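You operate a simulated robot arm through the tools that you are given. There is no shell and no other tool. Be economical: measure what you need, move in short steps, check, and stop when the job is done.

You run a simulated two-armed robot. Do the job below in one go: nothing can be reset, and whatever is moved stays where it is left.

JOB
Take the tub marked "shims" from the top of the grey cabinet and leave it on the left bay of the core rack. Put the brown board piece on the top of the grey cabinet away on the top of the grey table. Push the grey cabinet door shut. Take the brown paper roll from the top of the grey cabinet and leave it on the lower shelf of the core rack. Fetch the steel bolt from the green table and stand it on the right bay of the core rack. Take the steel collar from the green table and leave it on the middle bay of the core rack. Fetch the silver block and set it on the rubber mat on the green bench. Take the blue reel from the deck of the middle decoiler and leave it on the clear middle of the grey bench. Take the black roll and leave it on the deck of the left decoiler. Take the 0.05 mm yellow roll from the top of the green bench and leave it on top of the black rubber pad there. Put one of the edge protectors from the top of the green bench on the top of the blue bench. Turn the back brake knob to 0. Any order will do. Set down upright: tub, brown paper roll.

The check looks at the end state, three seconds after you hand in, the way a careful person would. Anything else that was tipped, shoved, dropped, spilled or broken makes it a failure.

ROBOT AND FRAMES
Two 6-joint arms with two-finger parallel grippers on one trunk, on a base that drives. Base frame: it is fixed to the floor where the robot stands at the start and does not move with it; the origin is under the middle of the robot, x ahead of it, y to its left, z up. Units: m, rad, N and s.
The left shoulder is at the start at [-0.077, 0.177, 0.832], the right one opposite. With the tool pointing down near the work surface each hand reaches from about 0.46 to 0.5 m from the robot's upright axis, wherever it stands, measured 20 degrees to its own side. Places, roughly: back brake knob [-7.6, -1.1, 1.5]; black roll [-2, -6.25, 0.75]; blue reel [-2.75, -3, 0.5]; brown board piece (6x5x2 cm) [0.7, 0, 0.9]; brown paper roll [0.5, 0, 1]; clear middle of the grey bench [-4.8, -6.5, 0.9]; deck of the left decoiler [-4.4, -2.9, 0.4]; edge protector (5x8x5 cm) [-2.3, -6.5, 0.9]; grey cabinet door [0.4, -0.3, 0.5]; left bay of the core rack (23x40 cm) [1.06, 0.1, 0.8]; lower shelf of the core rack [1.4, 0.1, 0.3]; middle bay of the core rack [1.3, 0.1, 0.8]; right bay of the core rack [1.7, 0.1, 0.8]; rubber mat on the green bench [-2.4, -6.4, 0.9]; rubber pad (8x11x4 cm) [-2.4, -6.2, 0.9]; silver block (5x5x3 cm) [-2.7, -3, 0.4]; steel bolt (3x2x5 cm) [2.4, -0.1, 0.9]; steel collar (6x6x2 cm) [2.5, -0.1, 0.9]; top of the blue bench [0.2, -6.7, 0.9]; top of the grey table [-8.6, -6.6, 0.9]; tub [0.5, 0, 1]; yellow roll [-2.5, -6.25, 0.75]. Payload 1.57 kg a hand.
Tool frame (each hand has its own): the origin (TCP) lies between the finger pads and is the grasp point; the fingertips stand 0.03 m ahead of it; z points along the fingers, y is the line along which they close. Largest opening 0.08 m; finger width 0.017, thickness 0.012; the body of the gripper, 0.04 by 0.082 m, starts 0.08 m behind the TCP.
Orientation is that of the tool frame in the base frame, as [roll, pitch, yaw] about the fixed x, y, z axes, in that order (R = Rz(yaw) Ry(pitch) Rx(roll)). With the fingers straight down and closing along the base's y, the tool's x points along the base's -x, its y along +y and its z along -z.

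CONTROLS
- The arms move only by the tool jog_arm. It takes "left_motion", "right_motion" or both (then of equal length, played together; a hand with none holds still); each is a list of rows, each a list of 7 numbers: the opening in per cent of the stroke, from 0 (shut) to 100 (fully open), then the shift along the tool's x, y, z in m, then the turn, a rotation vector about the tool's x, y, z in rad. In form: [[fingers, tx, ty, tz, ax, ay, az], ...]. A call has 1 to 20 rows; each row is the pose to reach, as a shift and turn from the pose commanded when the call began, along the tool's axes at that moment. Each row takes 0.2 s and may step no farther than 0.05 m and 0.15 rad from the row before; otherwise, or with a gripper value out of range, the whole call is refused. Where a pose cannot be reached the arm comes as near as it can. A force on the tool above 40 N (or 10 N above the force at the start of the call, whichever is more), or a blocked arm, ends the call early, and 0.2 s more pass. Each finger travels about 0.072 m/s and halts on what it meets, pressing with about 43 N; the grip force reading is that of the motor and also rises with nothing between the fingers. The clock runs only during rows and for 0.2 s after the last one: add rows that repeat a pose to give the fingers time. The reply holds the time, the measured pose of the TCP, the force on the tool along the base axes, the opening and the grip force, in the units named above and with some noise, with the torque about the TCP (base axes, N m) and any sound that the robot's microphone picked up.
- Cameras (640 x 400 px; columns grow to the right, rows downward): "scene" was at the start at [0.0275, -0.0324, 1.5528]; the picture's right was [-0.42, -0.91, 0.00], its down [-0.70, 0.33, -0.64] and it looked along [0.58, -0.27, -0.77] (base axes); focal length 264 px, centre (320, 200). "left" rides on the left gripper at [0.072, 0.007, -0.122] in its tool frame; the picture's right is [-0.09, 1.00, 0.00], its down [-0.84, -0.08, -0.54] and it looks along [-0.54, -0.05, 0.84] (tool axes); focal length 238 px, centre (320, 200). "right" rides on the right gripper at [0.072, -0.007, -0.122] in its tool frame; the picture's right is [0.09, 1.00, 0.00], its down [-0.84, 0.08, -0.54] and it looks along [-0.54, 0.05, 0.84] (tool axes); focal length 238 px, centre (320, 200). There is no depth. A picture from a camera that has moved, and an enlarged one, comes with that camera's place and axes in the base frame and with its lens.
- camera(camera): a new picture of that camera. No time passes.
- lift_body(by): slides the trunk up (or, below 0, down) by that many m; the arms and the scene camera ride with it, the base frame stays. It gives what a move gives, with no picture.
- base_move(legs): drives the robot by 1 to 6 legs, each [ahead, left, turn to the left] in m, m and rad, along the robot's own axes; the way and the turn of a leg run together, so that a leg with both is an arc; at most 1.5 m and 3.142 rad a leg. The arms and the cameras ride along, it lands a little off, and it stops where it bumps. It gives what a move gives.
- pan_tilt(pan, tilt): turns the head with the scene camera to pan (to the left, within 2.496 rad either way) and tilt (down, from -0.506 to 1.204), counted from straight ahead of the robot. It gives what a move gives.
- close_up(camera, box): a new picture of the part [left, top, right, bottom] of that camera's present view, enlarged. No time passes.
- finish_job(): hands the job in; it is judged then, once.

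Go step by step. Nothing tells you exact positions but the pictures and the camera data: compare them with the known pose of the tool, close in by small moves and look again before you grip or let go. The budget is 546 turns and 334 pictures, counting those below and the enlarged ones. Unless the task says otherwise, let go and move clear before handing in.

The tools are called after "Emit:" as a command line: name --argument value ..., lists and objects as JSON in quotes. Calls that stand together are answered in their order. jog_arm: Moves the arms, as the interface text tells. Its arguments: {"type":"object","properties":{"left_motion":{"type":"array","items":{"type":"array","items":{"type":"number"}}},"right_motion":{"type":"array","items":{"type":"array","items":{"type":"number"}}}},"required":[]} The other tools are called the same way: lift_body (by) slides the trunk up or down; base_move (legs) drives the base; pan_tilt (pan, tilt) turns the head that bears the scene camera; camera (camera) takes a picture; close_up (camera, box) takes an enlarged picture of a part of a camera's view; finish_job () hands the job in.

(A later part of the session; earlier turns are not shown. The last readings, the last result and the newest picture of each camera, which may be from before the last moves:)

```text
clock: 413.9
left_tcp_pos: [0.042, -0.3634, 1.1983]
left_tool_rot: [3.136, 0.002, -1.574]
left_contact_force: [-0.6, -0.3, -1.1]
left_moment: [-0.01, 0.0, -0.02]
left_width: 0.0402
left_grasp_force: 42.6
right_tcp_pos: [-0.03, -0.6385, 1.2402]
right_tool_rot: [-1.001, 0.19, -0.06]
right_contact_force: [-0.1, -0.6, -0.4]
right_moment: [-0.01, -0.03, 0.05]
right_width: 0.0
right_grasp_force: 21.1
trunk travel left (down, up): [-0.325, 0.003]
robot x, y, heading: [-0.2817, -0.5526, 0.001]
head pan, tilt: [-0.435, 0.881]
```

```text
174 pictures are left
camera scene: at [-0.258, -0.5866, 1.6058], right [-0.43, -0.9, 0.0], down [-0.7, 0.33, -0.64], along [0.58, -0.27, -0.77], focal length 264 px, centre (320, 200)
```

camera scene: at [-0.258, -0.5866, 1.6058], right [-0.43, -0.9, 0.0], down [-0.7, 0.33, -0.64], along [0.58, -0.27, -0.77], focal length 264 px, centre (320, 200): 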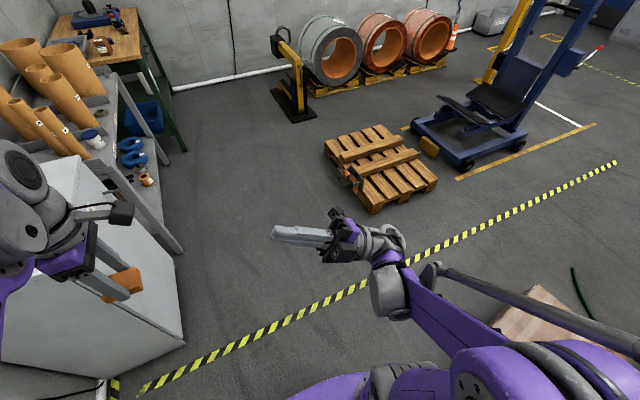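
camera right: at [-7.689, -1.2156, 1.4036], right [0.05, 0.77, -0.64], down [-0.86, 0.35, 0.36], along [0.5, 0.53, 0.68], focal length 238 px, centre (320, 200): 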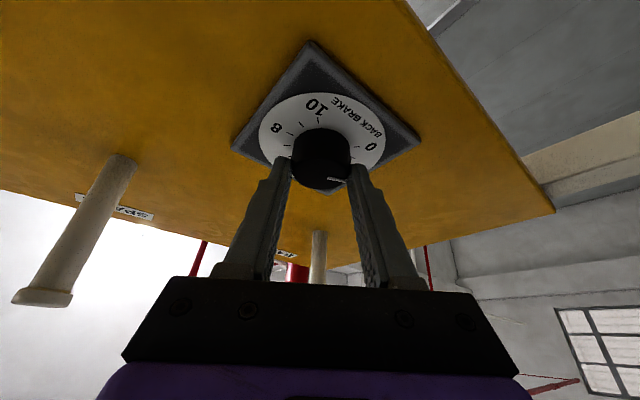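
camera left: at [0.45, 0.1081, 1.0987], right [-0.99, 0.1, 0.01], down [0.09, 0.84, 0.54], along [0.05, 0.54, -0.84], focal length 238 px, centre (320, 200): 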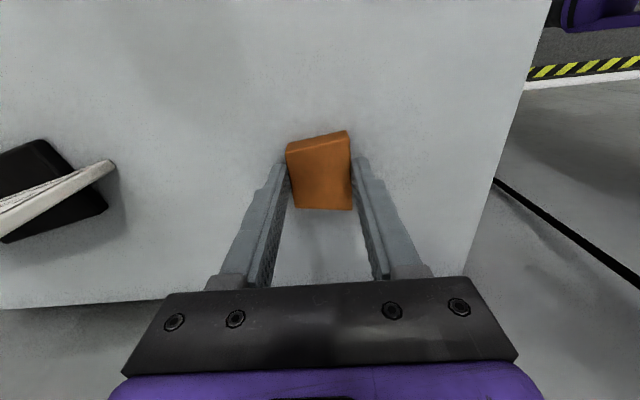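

Emit:
jog_arm --right_motion '[[0, 0, 0, 0, 0, 0.081, 0.126], [0, 0, 0, 0, 0, 0.162, 0.252], [0, 0, 0, 0, 0, 0.243, 0.378], [0, 0, 0, 0, 0, 0.324, 0.504], [0, 0, 0, 0, 0, 0.405, 0.63], [0, 0, 0, 0, 0, 0.486, 0.756], [0, 0, 0, 0, 0, 0.567, 0.882], [0, 0, 0, 0, 0, 0.648, 1.008], [0, 0, 0, 0, 0, 0.729, 1.134], [0, 0, 0, 0, 0, 0.81, 1.26], [0, 0, 0, 0, 0, 0.891, 1.386], [0, 0, 0, 0, 0, 0.972, 1.512]]'

Emit:
camera --camera "scene"

```text
clock: 416.4
left_tcp_pos: [0.041, -0.364, 1.1995]
left_tool_rot: [3.139, 0.001, -1.574]
left_contact_force: [0.2, -0.7, -0.4]
left_moment: [0.01, 0.0, -0.02]
left_width: 0.0404
left_grasp_force: 43.4
right_tcp_pos: [-0.0291, -0.6383, 1.2401]
right_tool_rot: [2.149, 1.152, 3.088]
right_contact_force: [0.3, 0.3, -0.5]
right_moment: [-0.01, 0.04, -0.02]
right_width: 0.0
right_grasp_force: 21.4
trunk travel left (down, up): [-0.325, 0.003]
robot x, y, heading: [-0.2852, -0.5543, -0.003]
head pan, tilt: [-0.435, 0.881]
```

```text
173 pictures are left
camera scene: at [-0.2581, -0.5867, 1.6058], right [-0.43, -0.9, 0.0], down [-0.7, 0.33, -0.64], along [0.58, -0.27, -0.77], focal length 264 px, centre (320, 200)
```

scene: 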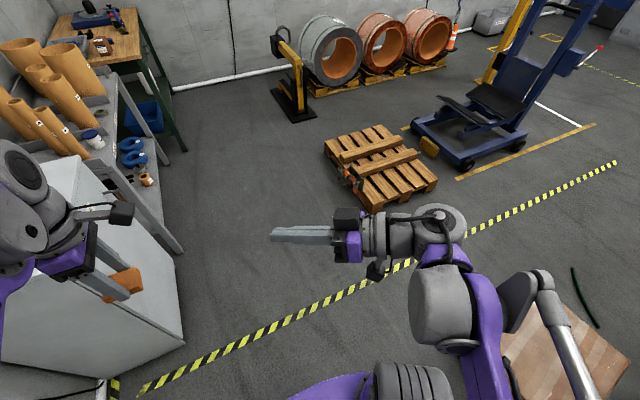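

Emit:
jog_arm --right_motion '[[0, 0, 0, 0, 0, 0.081, 0.126], [0, 0, 0, 0, 0, 0.162, 0.252], [0, 0, 0, 0, 0, 0.243, 0.378], [0, 0, 0, 0, 0, 0.324, 0.504], [0, 0, 0, 0, 0, 0.405, 0.63], [0, 0, 0, 0, 0, 0.486, 0.756], [0, 0, 0, 0, 0, 0.567, 0.882], [0, 0, 0, 0, 0, 0.64, 1.0]]'

```text
clock: 418.2
left_tcp_pos: [0.0421, -0.3642, 1.1993]
left_tool_rot: [3.137, 0.001, -1.575]
left_contact_force: [0.8, -0.9, -1.0]
left_moment: [0.01, -0.02, 0.0]
left_width: 0.0402
left_grasp_force: 43.2
right_tcp_pos: [-0.0292, -0.6385, 1.2398]
right_tool_rot: [2.142, -0.038, 3.078]
right_contact_force: [-0.8, 1.0, 0.2]
right_moment: [0.01, 0.0, 0.0]
right_width: 0.0001
right_grasp_force: 21.4
trunk travel left (down, up): [-0.325, 0.003]
robot x, y, heading: [-0.2838, -0.5537, -0.004]
head pan, tilt: [-0.435, 0.881]
```

Emit:
jog_arm --right_motion '[[0, 0, 0, 0, 0.143, 0, 0], [0, 0, 0, 0, 0.286, 0, 0], [0, 0, 0, 0, 0.429, 0, 0], [0, 0, 0, 0, 0.572, 0, 0], [0, 0, 0, 0, 0.715, 0, 0], [0, 0, 0, 0, 0.858, 0, 0], [0, 0, 0, 0, 1.0, 0, 0]]'

Emit:
jog_arm --right_motion '[[0, 0, 0, 0, 0, 0.02, -0.063], [0, -0.02, 0.0, 0.02, 0, 0.038, -0.063], [0, -0.04, 0.0, 0.04, 0, 0.038, -0.063], [0, -0.06, -0.02, 0.06, 0, 0.038, -0.063], [0, -0.08, -0.04, 0.08, 0, 0.038, -0.063]]'

Emit:
camera --camera "scene"

```text
clock: 419.9
left_tcp_pos: [0.0422, -0.363, 1.1982]
left_tool_rot: [3.137, 0.0, -1.573]
left_contact_force: [1.1, 0.2, -0.9]
left_moment: [0.01, -0.01, 0.01]
left_width: 0.0404
left_grasp_force: 43.0
right_tcp_pos: [-0.0391, -0.716, 1.2404]
right_tool_rot: [2.87, -0.026, 3.08]
right_contact_force: [-0.4, 0.5, 0.3]
right_moment: [-0.04, 0.03, -0.01]
right_width: 0.0
right_grasp_force: 21.3
right hand out of reach, approached as far as the arm can: row 3, 4, 5, 6, 7
trunk travel left (down, up): [-0.325, 0.003]
robot x, y, heading: [-0.2842, -0.5555, -0.001]
head pan, tilt: [-0.435, 0.881]
```

```text
clock: 421.1
left_tcp_pos: [0.0433, -0.3634, 1.1975]
left_tool_rot: [3.137, 0.002, -1.574]
left_contact_force: [0.7, -1.2, 0.1]
left_moment: [0.0, -0.04, -0.02]
left_width: 0.0403
left_grasp_force: 43.1
right_tcp_pos: [0.037, -0.7373, 1.151]
right_tool_rot: [2.859, -0.042, -3.134]
right_contact_force: [0.6, -0.3, 1.0]
right_moment: [0.0, -0.01, 0.01]
right_width: 0.0
right_grasp_force: 21.3
trunk travel left (down, up): [-0.325, 0.003]
robot x, y, heading: [-0.2855, -0.5558, -0.012]
head pan, tilt: [-0.435, 0.881]
```

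```text
172 pictures are left
camera scene: at [-0.2572, -0.587, 1.6058], right [-0.43, -0.9, 0.0], down [-0.7, 0.33, -0.64], along [0.57, -0.27, -0.77], focal length 264 px, centre (320, 200)
```

scene: 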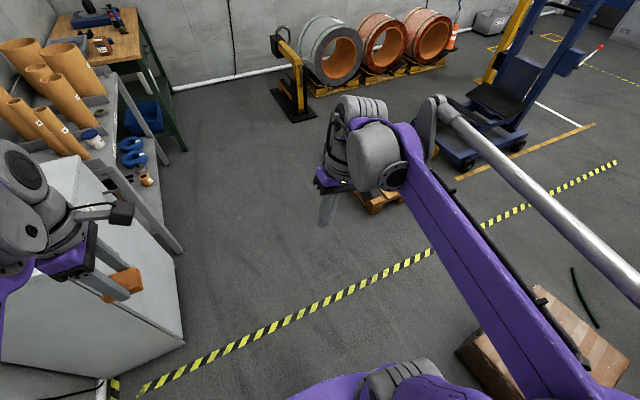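

Emit:
jog_arm --right_motion '[[0, 0, 0, 0, 0, 0, 0.15], [0, 0, 0, 0, 0, 0, 0.3], [0, 0, 0, 0, 0, 0, 0.45], [0, 0, 0, 0, 0, 0, 0.6], [0, 0, 0, 0, 0, 0, 0.75], [0, 0, 0, 0, 0, 0, 0.9]]'

Emit:
jog_arm --right_motion '[[0, 0, 0, 0, 0, 0, -0.15], [0, 0, 0, 0, 0, 0, -0.3], [0, 0, 0, 0, 0, 0, -0.45], [0, 0, 0, 0, 0, 0, -0.6], [0, 0, 0, 0, 0, 0, -0.75], [0, 0, 0, 0, 0, 0, -0.9], [0, 0, 0, 0, 0, 0, -1.05], [0, 0, 0, 0, 0, 0, -1.2], [0, 0, 0, 0, 0, 0, -1.35], [0, 0, 0, 0, 0, 0, -1.5], [0, 0, 0, 0, 0, 0, -1.65], [0, 0, 0, 0, 0, 0, -1.8]]'

```text
clock: 422.4
left_tcp_pos: [0.0422, -0.3628, 1.198]
left_tool_rot: [3.137, 0.002, -1.575]
left_contact_force: [0.3, 0.5, -0.3]
left_moment: [0.0, -0.02, -0.01]
left_width: 0.0404
left_grasp_force: 42.9
right_tcp_pos: [-0.0828, -0.881, 1.165]
right_tool_rot: [2.878, -0.212, 2.474]
right_contact_force: [-1.1, 0.0, 0.4]
right_moment: [0.01, 0.01, -0.02]
right_width: 0.0001
right_grasp_force: 21.5
right hand out of reach, approached as far as the arm can: row 1, 2, 3, 4, 5, 6
trunk travel left (down, up): [-0.325, 0.003]
robot x, y, heading: [-0.2841, -0.556, -0.006]
head pan, tilt: [-0.435, 0.881]
```

```text
clock: 425.1
left_tcp_pos: [0.0428, -0.3635, 1.1978]
left_tool_rot: [3.137, 0.001, -1.574]
left_contact_force: [-0.2, -0.1, -1.0]
left_moment: [-0.01, 0.03, 0.0]
left_width: 0.0404
left_grasp_force: 42.9
right_tcp_pos: [-0.0825, -0.8788, 1.1611]
right_tool_rot: [2.99, 0.301, -2.077]
right_contact_force: [-0.8, -0.4, -0.2]
right_moment: [0.07, -0.08, -0.03]
right_width: 0.0001
right_grasp_force: 21.1
trunk travel left (down, up): [-0.325, 0.003]
robot x, y, heading: [-0.2851, -0.5514, -0.004]
head pan, tilt: [-0.435, 0.881]
```

Emit:
jog_arm --right_motion '[[0, 0, 0, 0, 0.05, 0.1, 0], [0, 0, 0, 0, 0.1, 0.2, 0], [0, 0, 0, 0, 0.15, 0.3, 0.02]]'

Emit:
close_up --camera "scene" --box '[260, 60, 480, 260]'

```text
clock: 425.9
left_tcp_pos: [0.0419, -0.3632, 1.1989]
left_tool_rot: [3.137, 0.002, -1.575]
left_contact_force: [1.0, 0.5, 0.7]
left_moment: [-0.01, 0.01, 0.03]
left_width: 0.0405
left_grasp_force: 42.9
right_tcp_pos: [-0.0742, -0.8875, 1.1662]
right_tool_rot: [-3.105, 0.229, -2.076]
right_contact_force: [-0.6, -0.1, -0.8]
right_moment: [-0.02, -0.01, 0.01]
right_width: 0.0001
right_grasp_force: 21.2
right hand out of reach, approached as far as the arm can: row 1, 2, 3
trunk travel left (down, up): [-0.325, 0.003]
robot x, y, heading: [-0.2829, -0.5504, -0.007]
head pan, tilt: [-0.435, 0.881]
```

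```text
2.00 times, centred on (370, 160) of scene
camera zoom: at [-0.2577, -0.5871, 1.6059], right [-0.43, -0.9, 0.0], down [-0.7, 0.33, -0.64], along [0.58, -0.27, -0.77], focal length 528 px, centre (220, 280)
```

zoom: 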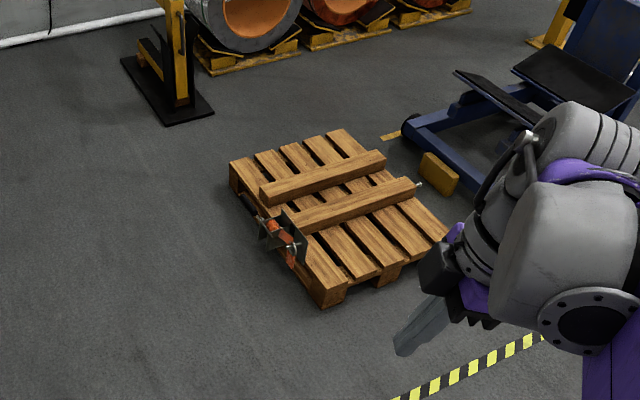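

Emit:
jog_arm --right_motion '[[0, -0.039, -0.019, 0, 0, 0, 0], [0, -0.078, -0.037, 0, 0, 0, 0], [0, -0.117, -0.056, 0, 0, 0, 0], [0, -0.155, -0.074, 0, 0, 0, 0], [0, -0.194, -0.093, 0, 0, 0, 0], [0, -0.233, -0.111, 0, 0, 0, 0]]'

Emit:
jog_arm --right_motion '[[0, 0, 0, 0, 0, 0.07, 0], [0, 0, 0, 0, -0.02, 0.14, 0], [0, 0, 0, 0, -0.037, 0.23, 0]]'

Emit:
camera --camera "scene"

```text
clock: 427.2
left_tcp_pos: [0.0429, -0.3624, 1.1988]
left_tool_rot: [3.135, 0.001, -1.575]
left_contact_force: [-0.1, 0.6, -0.9]
left_moment: [-0.02, 0.02, 0.0]
left_width: 0.04
left_grasp_force: 43.1
right_tcp_pos: [0.1184, -0.7598, 1.2162]
right_tool_rot: [-3.123, 0.281, -2.113]
right_contact_force: [0.5, -0.1, 0.4]
right_moment: [-0.03, 0.02, 0.02]
right_width: 0.0001
right_grasp_force: 21.0
right hand out of reach, approached as far as the arm can: row 3, 4, 5, 6
trunk travel left (down, up): [-0.325, 0.003]
robot x, y, heading: [-0.2815, -0.5494, -0.004]
head pan, tilt: [-0.435, 0.881]
```

```text
clock: 428.1
left_tcp_pos: [0.0415, -0.3636, 1.1984]
left_tool_rot: [3.138, 0.002, -1.575]
left_contact_force: [-0.9, 0.6, 0.0]
left_moment: [-0.02, 0.02, -0.02]
left_width: 0.0402
left_grasp_force: 43.1
right_tcp_pos: [0.117, -0.7597, 1.2174]
right_tool_rot: [-3.123, 0.284, -2.114]
right_contact_force: [-0.6, 0.1, 0.3]
right_moment: [0.0, 0.0, 0.0]
right_width: 0.0
right_grasp_force: 21.2
right hand out of reach, approached as far as the arm can: row 1, 2, 3
trunk travel left (down, up): [-0.325, 0.003]
robot x, y, heading: [-0.2827, -0.5563, -0.004]
head pan, tilt: [-0.435, 0.881]
```

```text
170 pictures are left
camera scene: at [-0.2585, -0.5866, 1.6058], right [-0.43, -0.9, 0.0], down [-0.7, 0.33, -0.64], along [0.58, -0.27, -0.77], focal length 264 px, centre (320, 200)
```

scene: 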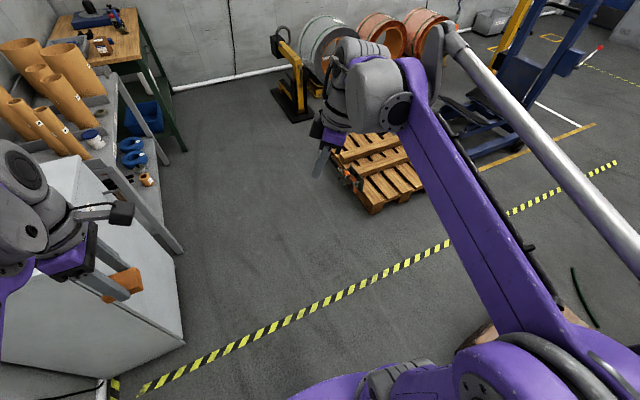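

I'll finish the remaining jobs with the left hand alone and keep the right hand parked. Now I drive south through the corridor at x ≈ 0.1 towards the south aisle.

Emit:
base_move --legs '[[0.39, 0, 0], [0, 0, -1.567], [1.5, 0, 0], [1.5, 0, 0], [1.4, 0, 0], [0, 0, -1.571]]'

Emit:
pan_tilt --pan 0.0 --tilt 0.25

Emit:
camera --camera "scene"

```text
clock: 458.8
left_tcp_pos: [-0.1796, -5.1546, 1.198]
left_tool_rot: [3.136, 0.0, 1.59]
left_contact_force: [-0.4, -0.7, -0.6]
left_moment: [-0.03, 0.01, 0.02]
left_width: 0.0404
left_grasp_force: 43.0
right_tcp_pos: [-0.2641, -4.7594, 1.2166]
right_tool_rot: [-3.123, 0.282, 1.051]
right_contact_force: [1.0, -0.1, -0.9]
right_moment: [0.03, -0.01, 0.04]
right_width: 0.0001
right_grasp_force: 21.1
trunk travel left (down, up): [-0.325, 0.003]
robot x, y, heading: [0.1403, -4.9555, -3.125]
head pan, tilt: [-0.435, 0.881]
```

```text
clock: 459.8
left_tcp_pos: [-0.1801, -5.1543, 1.1983]
left_tool_rot: [3.136, 0.002, 1.591]
left_contact_force: [-0.3, -0.4, -0.5]
left_moment: [0.0, -0.02, 0.0]
left_width: 0.0404
left_grasp_force: 42.9
right_tcp_pos: [-0.2636, -4.76, 1.2182]
right_tool_rot: [-3.124, 0.284, 1.05]
right_contact_force: [-0.1, 0.4, -0.3]
right_moment: [0.0, -0.02, 0.01]
right_width: 0.0001
right_grasp_force: 21.7
trunk travel left (down, up): [-0.325, 0.003]
robot x, y, heading: [0.1419, -4.9567, -3.122]
head pan, tilt: [0.0, 0.25]
```

```text
169 pictures are left
camera scene: at [0.0904, -4.9578, 1.6613], right [-0.02, 1.0, 0.0], down [0.25, 0.0, -0.97], along [-0.97, -0.02, -0.25], focal length 264 px, centre (320, 200)
```

scene: 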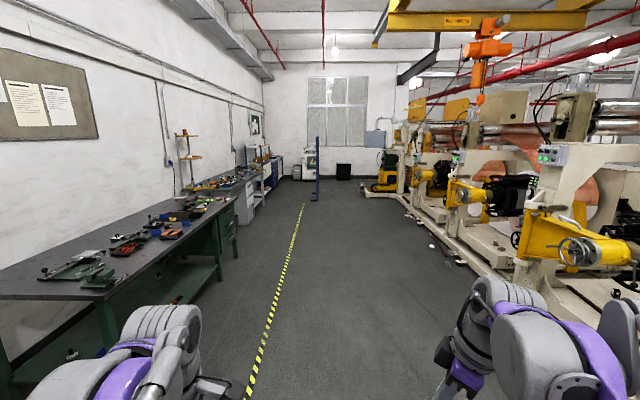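

Emit:
base_move --legs '[[1.4, -0.2, -0.02], [1.5, 0, 0], [1.5, 0, 0], [1.0, 0, 0]]'

Emit:
camera --camera "scene"

```text
clock: 485.6
left_tcp_pos: [-5.5722, -5.0449, 1.1984]
left_tool_rot: [3.135, 0.001, 1.594]
left_contact_force: [-0.8, 0.3, -0.7]
left_moment: [-0.03, -0.02, 0.01]
left_width: 0.0402
left_grasp_force: 43.0
right_tcp_pos: [-5.6575, -4.6484, 1.2163]
right_tool_rot: [-3.123, 0.281, 1.056]
right_contact_force: [0.0, 0.1, -0.2]
right_moment: [0.01, 0.0, -0.05]
right_width: 0.0
right_grasp_force: 21.1
trunk travel left (down, up): [-0.325, 0.003]
robot x, y, heading: [-5.2551, -4.8447, -3.12]
head pan, tilt: [0.0, 0.25]
```

```text
168 pictures are left
camera scene: at [-5.303, -4.8458, 1.6613], right [-0.02, 1.0, 0.0], down [0.25, 0.01, -0.97], along [-0.97, -0.02, -0.25], focal length 264 px, centre (320, 200)
```

scene: 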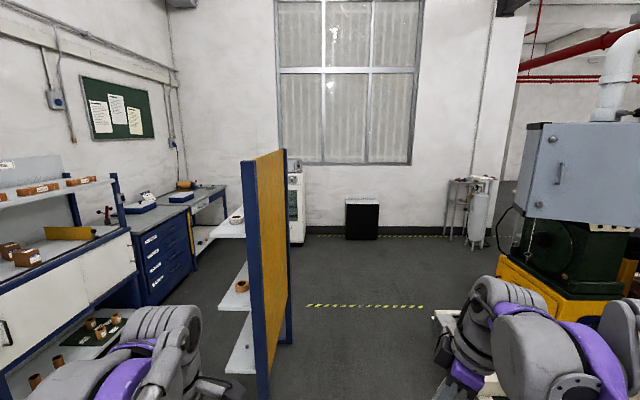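

Emit:
base_move --legs '[[1.5, -0.03, -0.02], [1.35, 0, 0], [0, 0, 1.57], [0.35, 0, 0]]'

Emit:
pan_tilt --pan -0.1 --tilt 0.55

Emit:
camera --camera "scene"

```text
refused: leg 1 is longer than a leg can be; nothing moved
```

```text
clock: 486.4
left_tcp_pos: [-5.5719, -5.0444, 1.1972]
left_tool_rot: [3.137, 0.001, 1.592]
left_contact_force: [0.3, -0.8, 0.6]
left_moment: [0.03, -0.02, 0.0]
left_width: 0.0402
left_grasp_force: 43.1
right_tcp_pos: [-5.6585, -4.6489, 1.217]
right_tool_rot: [-3.121, 0.284, 1.055]
right_contact_force: [-0.1, 0.0, -0.5]
right_moment: [0.01, 0.01, -0.02]
right_width: 0.0
right_grasp_force: 20.7
trunk travel left (down, up): [-0.325, 0.003]
robot x, y, heading: [-5.2546, -4.8466, -3.12]
head pan, tilt: [-0.099, 0.55]
```

```text
167 pictures are left
camera scene: at [-5.2995, -4.8368, 1.6337], right [0.08, 1.0, 0.0], down [0.52, -0.04, -0.85], along [-0.85, 0.07, -0.52], focal length 264 px, centre (320, 200)
```

scene: 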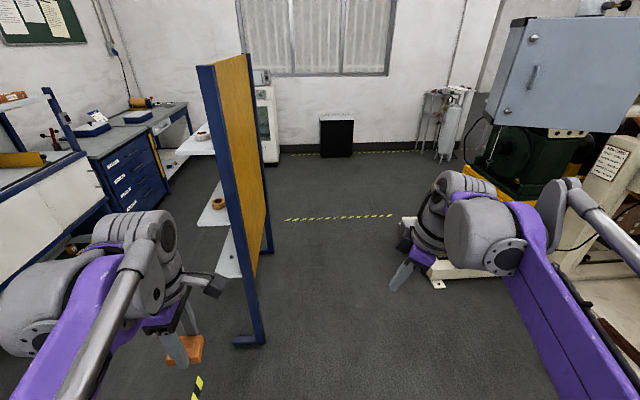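

Emit:
base_move --legs '[[0.5, -0.35, -0.02], [1.2, 0, 0], [1.0, 0, 0], [0, 0, 1.57]]'

Emit:
camera --camera "scene"

```text
clock: 504.4
left_tcp_pos: [-7.7702, -4.8285, 1.1985]
left_tool_rot: [3.136, 0.002, -3.136]
left_contact_force: [0.0, -0.1, -0.5]
left_moment: [-0.01, -0.01, 0.01]
left_width: 0.0406
left_grasp_force: 43.2
right_tcp_pos: [-8.1654, -4.9052, 1.2185]
right_tool_rot: [-3.121, 0.282, 2.609]
right_contact_force: [0.2, 0.1, -0.3]
right_moment: [0.0, 0.01, -0.04]
right_width: 0.0
right_grasp_force: 21.3
trunk travel left (down, up): [-0.325, 0.003]
robot x, y, heading: [-7.9665, -4.5058, -1.572]
head pan, tilt: [-0.099, 0.55]
```

```text
166 pictures are left
camera scene: at [-7.9733, -4.5497, 1.6337], right [-1.0, 0.1, 0.0], down [0.05, 0.52, -0.85], along [-0.08, -0.85, -0.52], focal length 264 px, centre (320, 200)
```

scene: 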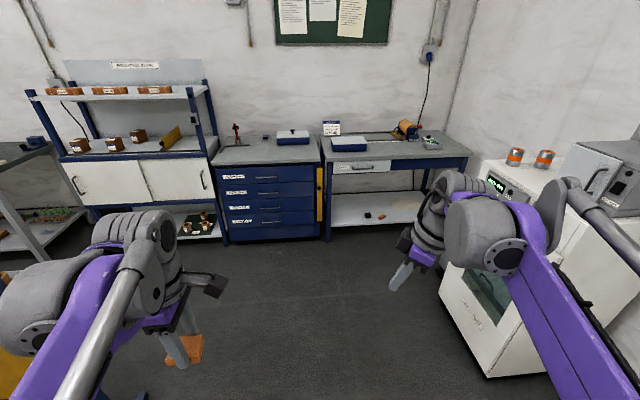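

The grey table is ahead right (front edge y ≈ -6.29). I move up to its left front corner, where the surface is free.

Emit:
base_move --legs '[[0.6, -0.43, 0], [0.72, 0, 0]]'

Emit:
pan_tilt --pan 0 --tilt 0.75

Emit:
camera --camera "scene"

Emit:
camera --camera "left"

```text
clock: 512.3
left_tcp_pos: [-8.1969, -6.1453, 1.198]
left_tool_rot: [3.137, 0.002, -3.132]
left_contact_force: [-0.5, -0.2, -0.8]
left_moment: [0.02, 0.02, -0.02]
left_width: 0.0403
left_grasp_force: 43.5
right_tcp_pos: [-8.593, -6.2251, 1.2168]
right_tool_rot: [-3.123, 0.283, 2.61]
right_contact_force: [0.0, -1.2, -0.5]
right_moment: [0.05, 0.02, 0.0]
right_width: 0.0001
right_grasp_force: 21.2
trunk travel left (down, up): [-0.325, 0.003]
robot x, y, heading: [-8.391, -5.8216, -1.566]
head pan, tilt: [-0.099, 0.55]
```

```text
clock: 513.0
left_tcp_pos: [-8.1963, -6.1458, 1.1975]
left_tool_rot: [3.138, 0.002, -3.135]
left_contact_force: [0.1, -0.1, -0.6]
left_moment: [-0.01, 0.0, -0.01]
left_width: 0.0405
left_grasp_force: 43.3
right_tcp_pos: [-8.5931, -6.2245, 1.217]
right_tool_rot: [-3.122, 0.284, 2.61]
right_contact_force: [0.0, 0.6, -1.0]
right_moment: [0.0, 0.04, 0.04]
right_width: 0.0
right_grasp_force: 21.1
trunk travel left (down, up): [-0.325, 0.003]
robot x, y, heading: [-8.3889, -5.825, -1.563]
head pan, tilt: [0.0, 0.75]
```

```text
165 pictures are left
camera scene: at [-8.3914, -5.8625, 1.6164], right [-1.0, -0.01, 0.0], down [0.0, 0.68, -0.73], along [0.0, -0.73, -0.68], focal length 264 px, centre (320, 200)
```

scene: 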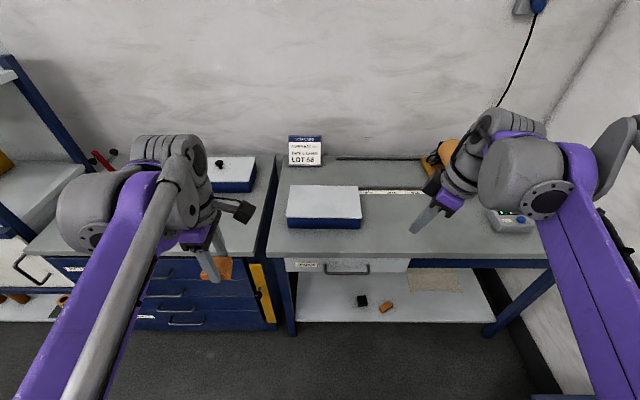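

```text
164 pictures are left
camera left: at [-8.2679, -6.1403, 1.32], right [0.08, 1.0, 0.01], down [0.84, -0.07, 0.54], along [0.54, -0.04, -0.84], focal length 238 px, centre (320, 200)
```

left: 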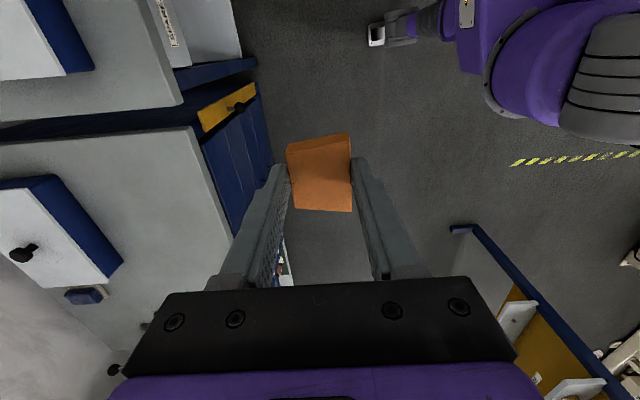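

Emit:
base_move --legs '[[0.14, -0.15, -0.005]]'

Emit:
camera --camera "scene"

```text
clock: 515.0
left_tcp_pos: [-8.3474, -6.2864, 1.1975]
left_tool_rot: [3.136, -0.002, -3.137]
left_contact_force: [-0.9, 0.1, -0.1]
left_moment: [0.01, 0.03, 0.01]
left_width: 0.0403
left_grasp_force: 43.3
right_tcp_pos: [-8.7439, -6.3635, 1.2177]
right_tool_rot: [-3.123, 0.284, 2.606]
right_contact_force: [-0.5, 0.0, 0.3]
right_moment: [-0.01, 0.0, 0.0]
right_width: 0.0
right_grasp_force: 21.2
trunk travel left (down, up): [-0.325, 0.003]
robot x, y, heading: [-8.5415, -5.9637, -1.574]
head pan, tilt: [0.0, 0.75]
```

```text
163 pictures are left
camera scene: at [-8.5407, -6.0022, 1.6162], right [-1.0, 0.0, 0.0], down [0.0, 0.68, -0.73], along [0.0, -0.73, -0.68], focal length 264 px, centre (320, 200)
```

scene: 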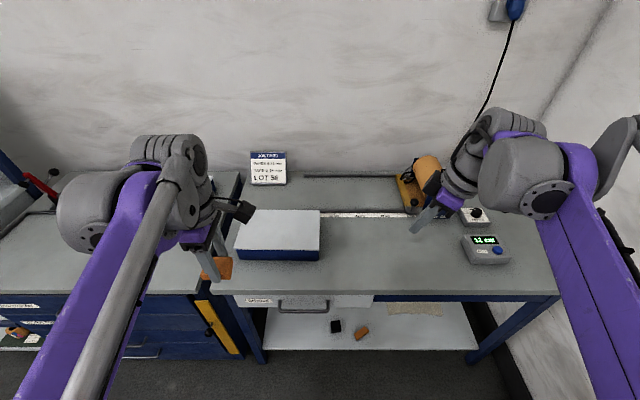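

Emit:
base_move --legs '[[0.04, -0.04, 0]]'

Emit:
jog_arm --left_motion '[[25, 0.035, -0.02, 0.02, 0, 0, 0], [25, 0.07, -0.045, 0.04, 0, 0, 0], [25, 0.105, -0.07, 0.06, 0, 0, 0], [25, 0.14, -0.095, 0.08, 0, 0, 0], [25, 0.175, -0.12, 0.1, 0, 0, 0], [25, 0.21, -0.14, 0.12, 0, 0, 0], [25, 0.225, -0.145, 0.16, 0, 0, 0], [25, 0.225, -0.145, 0.2, 0, 0, 0]]'

Emit:
camera --camera "scene"

Emit:
camera --camera "left"

```text
clock: 516.0
left_tcp_pos: [-8.3872, -6.3258, 1.1979]
left_tool_rot: [3.136, 0.001, -3.139]
left_contact_force: [-0.9, -0.6, 0.1]
left_moment: [0.01, -0.01, -0.04]
left_width: 0.0403
left_grasp_force: 43.4
right_tcp_pos: [-8.7823, -6.4031, 1.2159]
right_tool_rot: [-3.123, 0.282, 2.605]
right_contact_force: [-0.7, 0.9, 0.6]
right_moment: [0.0, -0.02, -0.02]
right_width: 0.0
right_grasp_force: 21.3
trunk travel left (down, up): [-0.325, 0.003]
robot x, y, heading: [-8.582, -6.0028, -1.571]
head pan, tilt: [0.0, 0.75]
```

```text
clock: 517.8
left_tcp_pos: [-8.6103, -6.4728, 0.9974]
left_tool_rot: [3.136, 0.002, -3.14]
left_contact_force: [-0.5, 0.0, 0.1]
left_moment: [-0.02, 0.02, 0.0]
left_width: 0.0401
left_grasp_force: 42.8
right_tcp_pos: [-8.7825, -6.4025, 1.2166]
right_tool_rot: [-3.123, 0.283, 2.606]
right_contact_force: [-0.5, -0.7, -0.4]
right_moment: [-0.01, 0.02, 0.0]
right_width: 0.0004
right_grasp_force: 21.0
trunk travel left (down, up): [-0.325, 0.003]
robot x, y, heading: [-8.5782, -6.0005, -1.57]
head pan, tilt: [0.0, 0.75]
```

```text
162 pictures are left
camera scene: at [-8.5802, -6.0424, 1.6163], right [-1.0, 0.0, 0.0], down [0.0, 0.68, -0.73], along [0.0, -0.73, -0.68], focal length 264 px, centre (320, 200)
```

scene: 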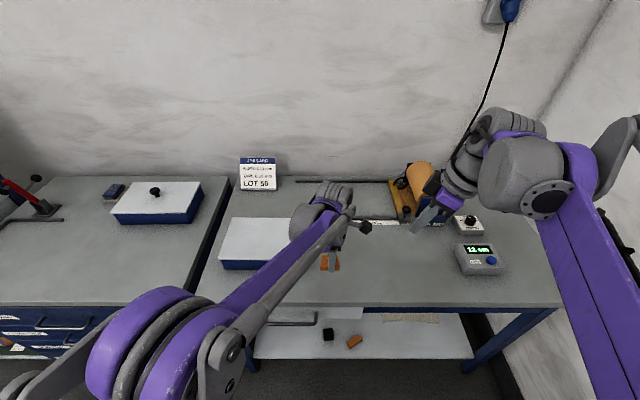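

```text
161 pictures are left
camera left: at [-8.6824, -6.4662, 1.1193], right [0.09, 1.0, 0.01], down [0.84, -0.08, 0.54], along [0.54, -0.04, -0.84], focal length 238 px, centre (320, 200)
```

left: 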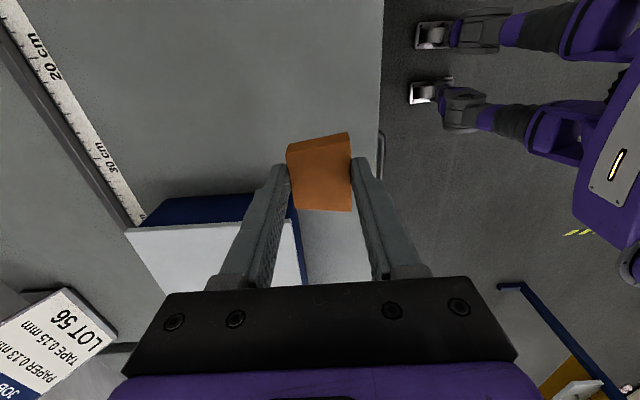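

Emit:
jog_arm --left_motion '[[25, 0, 0, 0.03, 0, 0, 0], [25, 0, 0, 0.055, 0, 0, 0], [25, 0, 0, 0.065, 0, 0, 0], [25, 0, 0, 0.071, 0, 0, 0], [25, 0, 0, 0.077, 0, 0, 0], [25, 0, 0, 0.083, 0, 0, 0]]'

Emit:
close_up --camera "scene" --box '[260, 170, 400, 310]'

```text
clock: 519.2
left_tcp_pos: [-8.611, -6.4715, 0.914]
left_tool_rot: [3.137, 0.002, -3.139]
left_contact_force: [-0.5, -0.8, -0.4]
left_moment: [0.05, -0.04, 0.02]
left_width: 0.0405
left_grasp_force: 43.3
right_tcp_pos: [-8.783, -6.4032, 1.2161]
right_tool_rot: [-3.122, 0.284, 2.606]
right_contact_force: [-0.1, 0.8, -0.1]
right_moment: [0.01, -0.02, -0.02]
right_width: 0.0002
right_grasp_force: 21.4
trunk travel left (down, up): [-0.325, 0.003]
robot x, y, heading: [-8.5793, -6.0021, -1.565]
head pan, tilt: [0.0, 0.75]
```

```text
2.86 times, centred on (330, 240) of scene
camera zoom: at [-8.5803, -6.0421, 1.6163], right [-1.0, 0.0, 0.0], down [0.0, 0.68, -0.73], along [0.0, -0.73, -0.68], focal length 754 px, centre (291, 86)
```

zoom: 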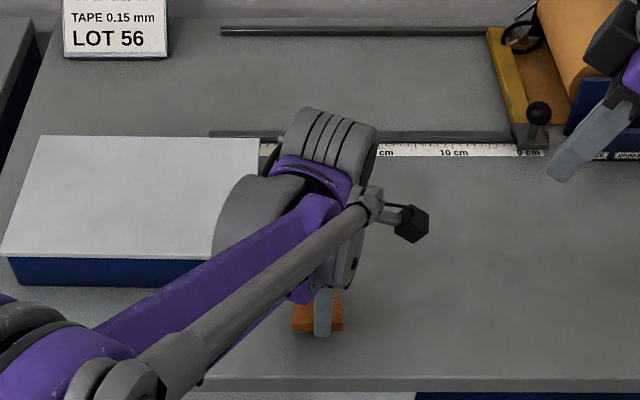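

Emit:
jog_arm --left_motion '[[25, 0, 0, 0.004, 0, 0, 0], [25, 0, 0, 0.008, 0, 0, 0], [25, 0, 0, 0.012, 0, 0, 0], [25, 0, 0, 0.016, 0, 0, 0], [25, 0, 0, 0.02, 0, 0, 0], [25, 0, 0, 0.024, 0, 0, 0]]'

```text
clock: 520.5
left_tcp_pos: [-8.611, -6.4713, 0.8962]
left_tool_rot: [3.138, 0.003, -3.138]
left_contact_force: [0.9, 0.4, 32.8]
left_moment: [-0.07, -0.09, 0.0]
left_width: 0.0408
left_grasp_force: 42.8
right_tcp_pos: [-8.7831, -6.4023, 1.2192]
right_tool_rot: [-3.119, 0.283, 2.605]
right_contact_force: [0.3, -0.7, 0.4]
right_moment: [0.0, 0.02, 0.04]
right_width: 0.0
right_grasp_force: 21.3
trunk travel left (down, up): [-0.325, 0.003]
robot x, y, heading: [-8.579, -6.0051, -1.566]
head pan, tilt: [0.0, 0.75]
stopped in row 6 (left hand): the force on the tool passed its limit at 46 N (the readings are from after the stop); the commanded pose is now the measured one
```

Emit:
jog_arm --left_motion '[[25, 0, 0, -0.003, 0, 0, 0], [50, 0, 0, -0.003, 0, 0, 0], [75, 0, 0, -0.003, 0, 0, 0], [100, 0, 0, -0.003, 0, 0, 0], [100, 0, 0, -0.04, 0, 0, 0], [100, 0, 0, -0.085, 0, 0, 0], [100, 0, 0, -0.13, 0, 0, 0], [100, 0, 0, -0.175, 0, 0, 0], [100, 0, 0, -0.22, 0, 0, 0], [100, 0, 0, -0.265, 0, 0, 0], [100, -0.03, 0.03, -0.28, 0, 0, 0], [100, -0.06, 0.06, -0.28, 0, 0, 0], [100, -0.09, 0.09, -0.28, 0, 0, 0], [100, -0.12, 0.12, -0.28, 0, 0, 0], [100, -0.155, 0.14, -0.28, 0, 0, 0], [80, -0.19, 0.155, -0.28, 0, 0, 0]]'

Emit:
camera --camera "scene"

```text
clock: 523.9
left_tcp_pos: [-8.4218, -6.3162, 1.1739]
left_tool_rot: [3.137, 0.0, -3.137]
left_contact_force: [-0.3, 0.4, -0.6]
left_moment: [-0.01, 0.04, -0.01]
left_width: 0.0637
left_grasp_force: 0.1
right_tcp_pos: [-8.7822, -6.4029, 1.2175]
right_tool_rot: [-3.121, 0.283, 2.606]
right_contact_force: [-0.2, 0.2, 0.2]
right_moment: [-0.01, 0.02, -0.01]
right_width: 0.0
right_grasp_force: 21.5
trunk travel left (down, up): [-0.325, 0.003]
robot x, y, heading: [-8.5804, -6.0046, -1.57]
head pan, tilt: [0.0, 0.75]
```

```text
159 pictures are left
camera scene: at [-8.5797, -6.0413, 1.6163], right [-1.0, 0.0, 0.0], down [0.0, 0.68, -0.73], along [0.0, -0.73, -0.68], focal length 264 px, centre (320, 200)
```

scene: 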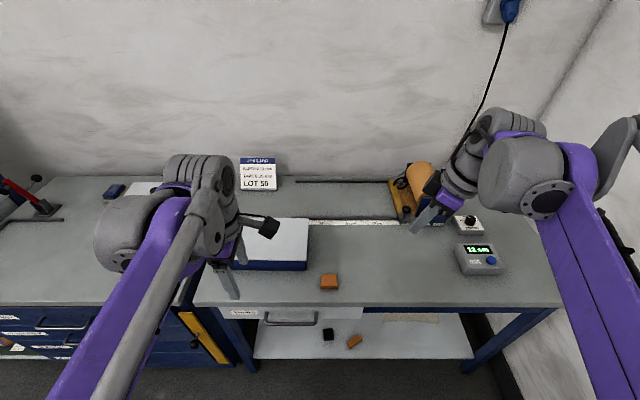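

Board is set on the grey table. I turn the left hand back to normal and drive to the green bench.

Emit:
jog_arm --left_motion '[[60, 0, 0, 0, 0, 0, 0.143], [60, 0, 0, 0, 0, 0, 0.286], [60, 0, 0, 0, 0, 0, 0.429], [60, 0, 0, 0, 0, 0, 0.571], [60, 0, 0, 0, 0, 0, 0.714], [60, 0, 0, 0, 0, 0, 0.857], [60, 0, 0, 0, 0, 0, 1.0], [60, 0, 0, 0, 0, 0, 1.143], [60, 0, 0, 0, 0, 0, 1.285], [60, 0, 0, 0, 0, 0, 1.428], [60, 0, 0, 0, 0, 0, 1.571]]'

Emit:
base_move --legs '[[-1.5, 0, 0], [0, 0, 1.571], [1.5, 0, 0], [1.4, 0, 0], [1.2, -0.4, 0], [1.45, 0, 0]]'

Emit:
pan_tilt --pan -0.9 --tilt 0.35

Emit:
camera --camera "scene"

```text
clock: 526.3
left_tcp_pos: [-8.4217, -6.3165, 1.176]
left_tool_rot: [3.139, -0.002, 1.572]
left_contact_force: [-0.4, -0.5, -1.0]
left_moment: [-0.03, 0.03, 0.01]
left_width: 0.048
left_grasp_force: 0.1
right_tcp_pos: [-8.784, -6.4035, 1.217]
right_tool_rot: [-3.121, 0.281, 2.606]
right_contact_force: [0.5, -1.2, 0.5]
right_moment: [0.03, 0.01, -0.02]
right_width: 0.0
right_grasp_force: 21.0
trunk travel left (down, up): [-0.325, 0.003]
robot x, y, heading: [-8.5813, -6.0056, -1.567]
head pan, tilt: [0.0, 0.75]
```

```text
clock: 563.8
left_tcp_pos: [-2.7405, -4.7774, 1.1752]
left_tool_rot: [3.14, -0.003, -3.125]
left_contact_force: [0.0, -0.1, -0.4]
left_moment: [0.01, -0.04, 0.0]
left_width: 0.0479
left_grasp_force: 0.0
right_tcp_pos: [-2.6486, -5.1377, 1.2166]
right_tool_rot: [-3.121, 0.282, -2.094]
right_contact_force: [0.6, 0.0, 0.4]
right_moment: [-0.01, -0.05, 0.01]
right_width: 0.0
right_grasp_force: 21.2
trunk travel left (down, up): [-0.325, 0.003]
robot x, y, heading: [-3.0524, -4.9419, 0.01]
head pan, tilt: [0.0, 0.75]
```

```text
clock: 565.0
left_tcp_pos: [-2.7413, -4.7782, 1.1753]
left_tool_rot: [3.141, -0.003, -3.125]
left_contact_force: [-0.9, 0.5, 0.3]
left_moment: [0.02, 0.03, -0.05]
left_width: 0.0478
left_grasp_force: 0.1
right_tcp_pos: [-2.6484, -5.1382, 1.2185]
right_tool_rot: [-3.123, 0.283, -2.095]
right_contact_force: [0.6, -0.5, -0.1]
right_moment: [-0.01, 0.04, -0.01]
right_width: 0.0002
right_grasp_force: 21.3
trunk travel left (down, up): [-0.325, 0.003]
robot x, y, heading: [-3.0524, -4.9395, 0.012]
head pan, tilt: [-0.901, 0.351]
```

```text
158 pictures are left
camera scene: at [-3.0379, -5.0122, 1.6519], right [-0.77, -0.63, 0.0], down [-0.22, 0.27, -0.94], along [0.59, -0.73, -0.34], focal length 264 px, centre (320, 200)
```

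scene: 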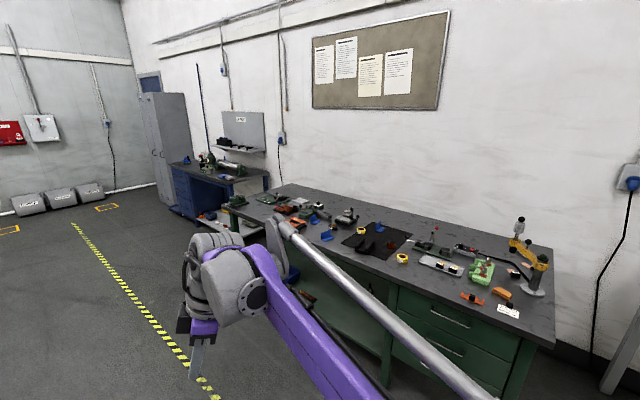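

Emit:
base_move --legs '[[0.75, 0, 0], [0, 0, -1.582], [0.35, 0, 0]]'

Emit:
pan_tilt --pan 0 --tilt 0.6

Emit:
camera --camera "scene"

Emit:
close_up --camera "scene" --box '[200, 130, 440, 280]'

```text
clock: 574.8
left_tcp_pos: [-2.1498, -5.5938, 1.1746]
left_tool_rot: [3.141, -0.004, 1.564]
left_contact_force: [-0.4, 1.6, 0.9]
left_moment: [-0.01, -0.02, 0.01]
left_width: 0.0484
left_grasp_force: 0.1
right_tcp_pos: [-2.5125, -5.6771, 1.2176]
right_tool_rot: [-3.122, 0.283, 2.596]
right_contact_force: [-0.4, 0.5, 0.1]
right_moment: [-0.01, -0.02, 0.0]
right_width: 0.0
right_grasp_force: 21.4
trunk travel left (down, up): [-0.325, 0.003]
robot x, y, heading: [-2.3037, -5.2772, -1.572]
head pan, tilt: [-0.901, 0.351]
```

```text
clock: 576.0
left_tcp_pos: [-2.1493, -5.5938, 1.1747]
left_tool_rot: [3.141, -0.004, 1.565]
left_contact_force: [-0.5, -0.1, 0.5]
left_moment: [-0.02, 0.03, -0.01]
left_width: 0.0481
left_grasp_force: 0.1
right_tcp_pos: [-2.5124, -5.6778, 1.2171]
right_tool_rot: [-3.123, 0.283, 2.596]
right_contact_force: [0.0, -0.1, -0.8]
right_moment: [0.01, 0.01, 0.0]
right_width: 0.0
right_grasp_force: 21.3
trunk travel left (down, up): [-0.325, 0.003]
robot x, y, heading: [-2.303, -5.2769, -1.579]
head pan, tilt: [0.0, 0.6]
```

```text
157 pictures are left
camera scene: at [-2.3062, -5.3236, 1.6292], right [-1.0, 0.01, 0.0], down [0.01, 0.56, -0.83], along [-0.01, -0.83, -0.56], focal length 264 px, centre (320, 200)
```

scene: 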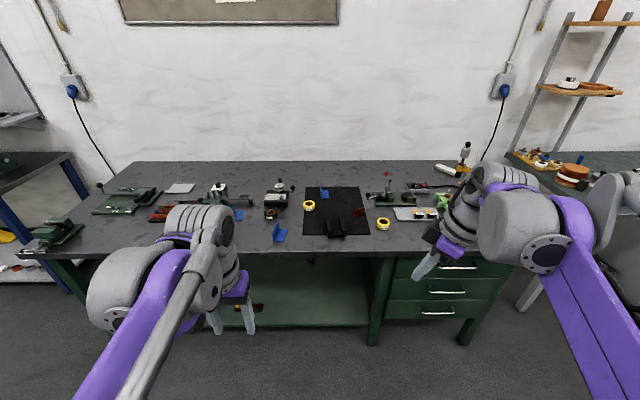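

```text
2.67 times, centred on (320, 205) of scene
camera zoom: at [-2.3062, -5.3236, 1.6292], right [-1.0, 0.01, 0.0], down [0.01, 0.56, -0.83], along [-0.01, -0.83, -0.56], focal length 704 px, centre (320, 187)
```

zoom: 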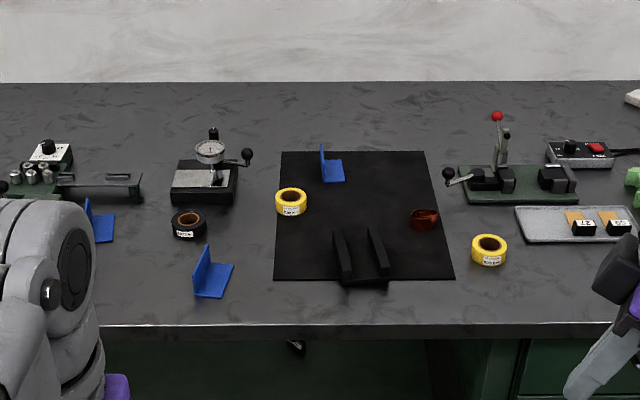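

Emit:
close_up --camera "scene" --box '[360, 205, 410, 240]'

Emit:
close_up --camera "scene" --box '[295, 190, 375, 245]'

Emit:
close_up --camera "scene" --box '[225, 195, 305, 250]'

```text
11.43 times, centred on (385, 222) of scene
camera zoom: at [-2.3062, -5.3236, 1.6292], right [-1.0, 0.01, 0.0], down [0.01, 0.56, -0.83], along [-0.01, -0.83, -0.56], focal length 3017 px, centre (-423, -57)
```

zoom: 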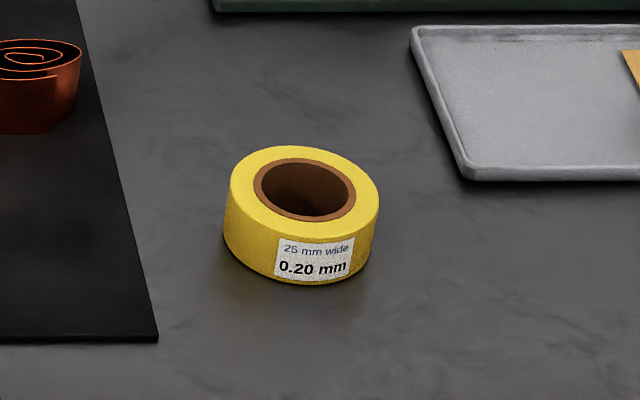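

```text
7.27 times, centred on (335, 218) of scene
camera zoom: at [-2.3062, -5.3236, 1.6292], right [-1.0, 0.01, 0.0], down [0.01, 0.56, -0.83], along [-0.01, -0.83, -0.56], focal length 1920 px, centre (211, 73)
```

zoom: 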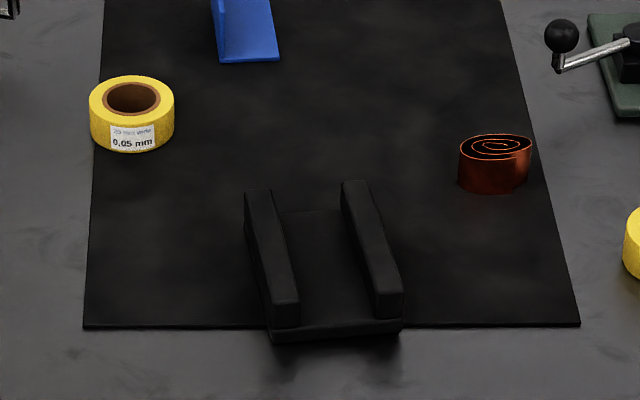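

```text
7.27 times, centred on (265, 222) of scene
camera zoom: at [-2.3062, -5.3236, 1.6292], right [-1.0, 0.01, 0.0], down [0.01, 0.56, -0.83], along [-0.01, -0.83, -0.56], focal length 1920 px, centre (720, 36)
```

zoom: 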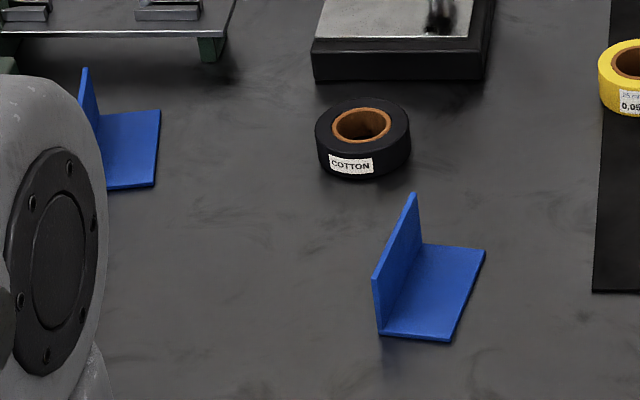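

The 0.05 mm yellow roll is the left one on the mat, about (-2.27, -6.36); the black "COTTON" roll is near (-2.09, -6.29). I move up to the bench.

Emit:
base_move --legs '[[0.5, -0.12, 0.008]]'

Emit:
camera --camera "scene"

Emit:
camera --camera "left"

```text
clock: 579.0
left_tcp_pos: [-2.2694, -6.0933, 1.1753]
left_tool_rot: [3.139, -0.004, 1.574]
left_contact_force: [-1.7, -1.1, -0.1]
left_moment: [0.0, -0.02, -0.01]
left_width: 0.0482
left_grasp_force: 0.2
right_tcp_pos: [-2.6309, -6.1814, 1.2167]
right_tool_rot: [-3.124, 0.284, 2.605]
right_contact_force: [0.9, 0.5, -0.6]
right_moment: [0.0, -0.02, -0.01]
right_width: 0.0
right_grasp_force: 21.4
trunk travel left (down, up): [-0.325, 0.003]
robot x, y, heading: [-2.4261, -5.7806, -1.572]
head pan, tilt: [0.0, 0.6]
```

```text
152 pictures are left
camera scene: at [-2.4276, -5.8252, 1.629], right [-1.0, 0.0, 0.0], down [0.0, 0.56, -0.83], along [0.0, -0.83, -0.56], focal length 264 px, centre (320, 200)
```

scene: 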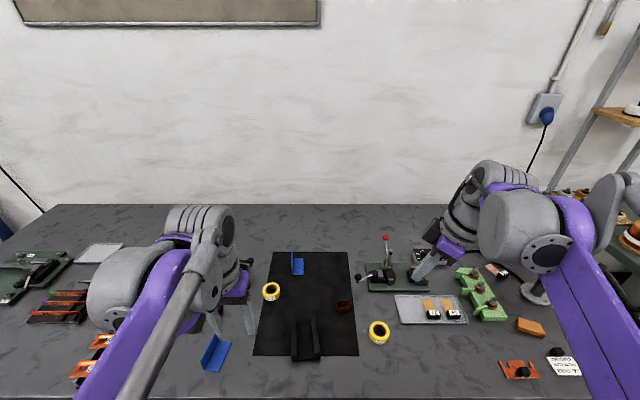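

```text
151 pictures are left
camera left: at [-2.2623, -6.0224, 1.2973], right [1.0, -0.09, 0.0], down [-0.07, -0.84, 0.54], along [-0.05, -0.54, -0.84], focal length 238 px, centre (320, 200)
```

left: 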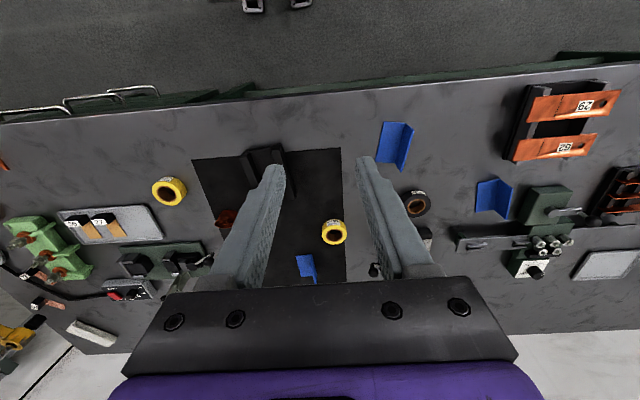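

Emit:
base_move --legs '[[0.045, 0.0, 0]]'

Emit:
jog_arm --left_motion '[[80, -0.045, 0, 0.02, 0, 0, 0], [100, -0.09, 0, 0.04, 0, 0, 0], [100, -0.135, 0, 0.06, 0, 0, 0], [100, -0.18, 0.002, 0.08, 0, 0, 0], [100, -0.22, 0.004, 0.1, 0, 0, 0], [100, -0.235, 0.004, 0.13, 0, 0, 0]]'

Emit:
camera --camera "left"

Emit:
camera --camera "scene"

```text
clock: 579.9
left_tcp_pos: [-2.2694, -6.1349, 1.1753]
left_tool_rot: [3.14, -0.004, 1.575]
left_contact_force: [-0.5, 0.3, -0.5]
left_moment: [-0.02, 0.03, -0.03]
left_width: 0.0481
left_grasp_force: 0.0
right_tcp_pos: [-2.6292, -6.2216, 1.2162]
right_tool_rot: [-3.121, 0.283, 2.605]
right_contact_force: [-0.4, 0.0, 0.4]
right_moment: [-0.04, -0.03, -0.02]
right_width: 0.0001
right_grasp_force: 21.4
trunk travel left (down, up): [-0.325, 0.003]
robot x, y, heading: [-2.4283, -5.8266, -1.568]
head pan, tilt: [0.0, 0.6]
```

```text
clock: 581.3
left_tcp_pos: [-2.2633, -6.3743, 1.0433]
left_tool_rot: [3.14, -0.004, 1.574]
left_contact_force: [-0.4, -0.1, 0.4]
left_moment: [-0.04, -0.01, -0.01]
left_width: 0.08
left_grasp_force: 0.1
right_tcp_pos: [-2.6292, -6.226, 1.2172]
right_tool_rot: [-3.122, 0.285, 2.604]
right_contact_force: [0.0, 0.1, 0.4]
right_moment: [0.01, 0.0, 0.0]
right_width: 0.0
right_grasp_force: 21.0
trunk travel left (down, up): [-0.325, 0.003]
robot x, y, heading: [-2.4241, -5.8199, -1.572]
head pan, tilt: [0.0, 0.6]
```

```text
150 pictures are left
camera left: at [-2.2567, -6.3024, 1.1654], right [1.0, -0.09, 0.0], down [-0.07, -0.84, 0.54], along [-0.05, -0.54, -0.84], focal length 238 px, centre (320, 200)
```

left: 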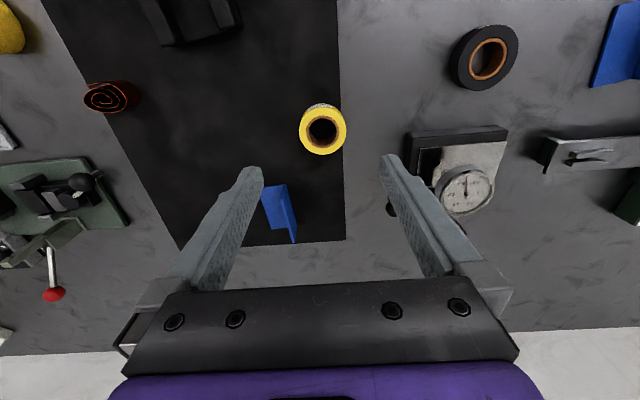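

```text
149 pictures are left
camera scene: at [-2.4276, -5.8703, 1.6291], right [-1.0, 0.0, 0.0], down [0.0, 0.57, -0.82], along [0.0, -0.82, -0.57], focal length 264 px, centre (320, 200)
```

scene: 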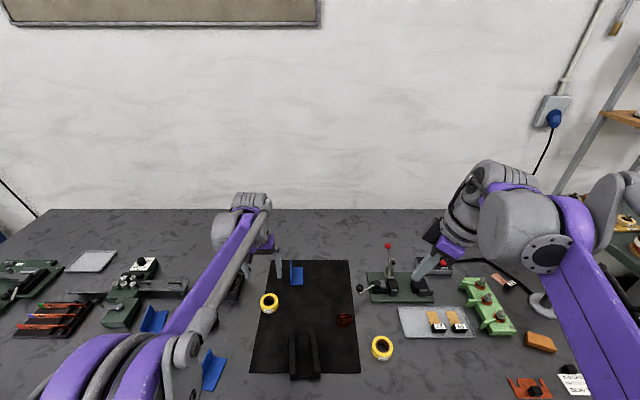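

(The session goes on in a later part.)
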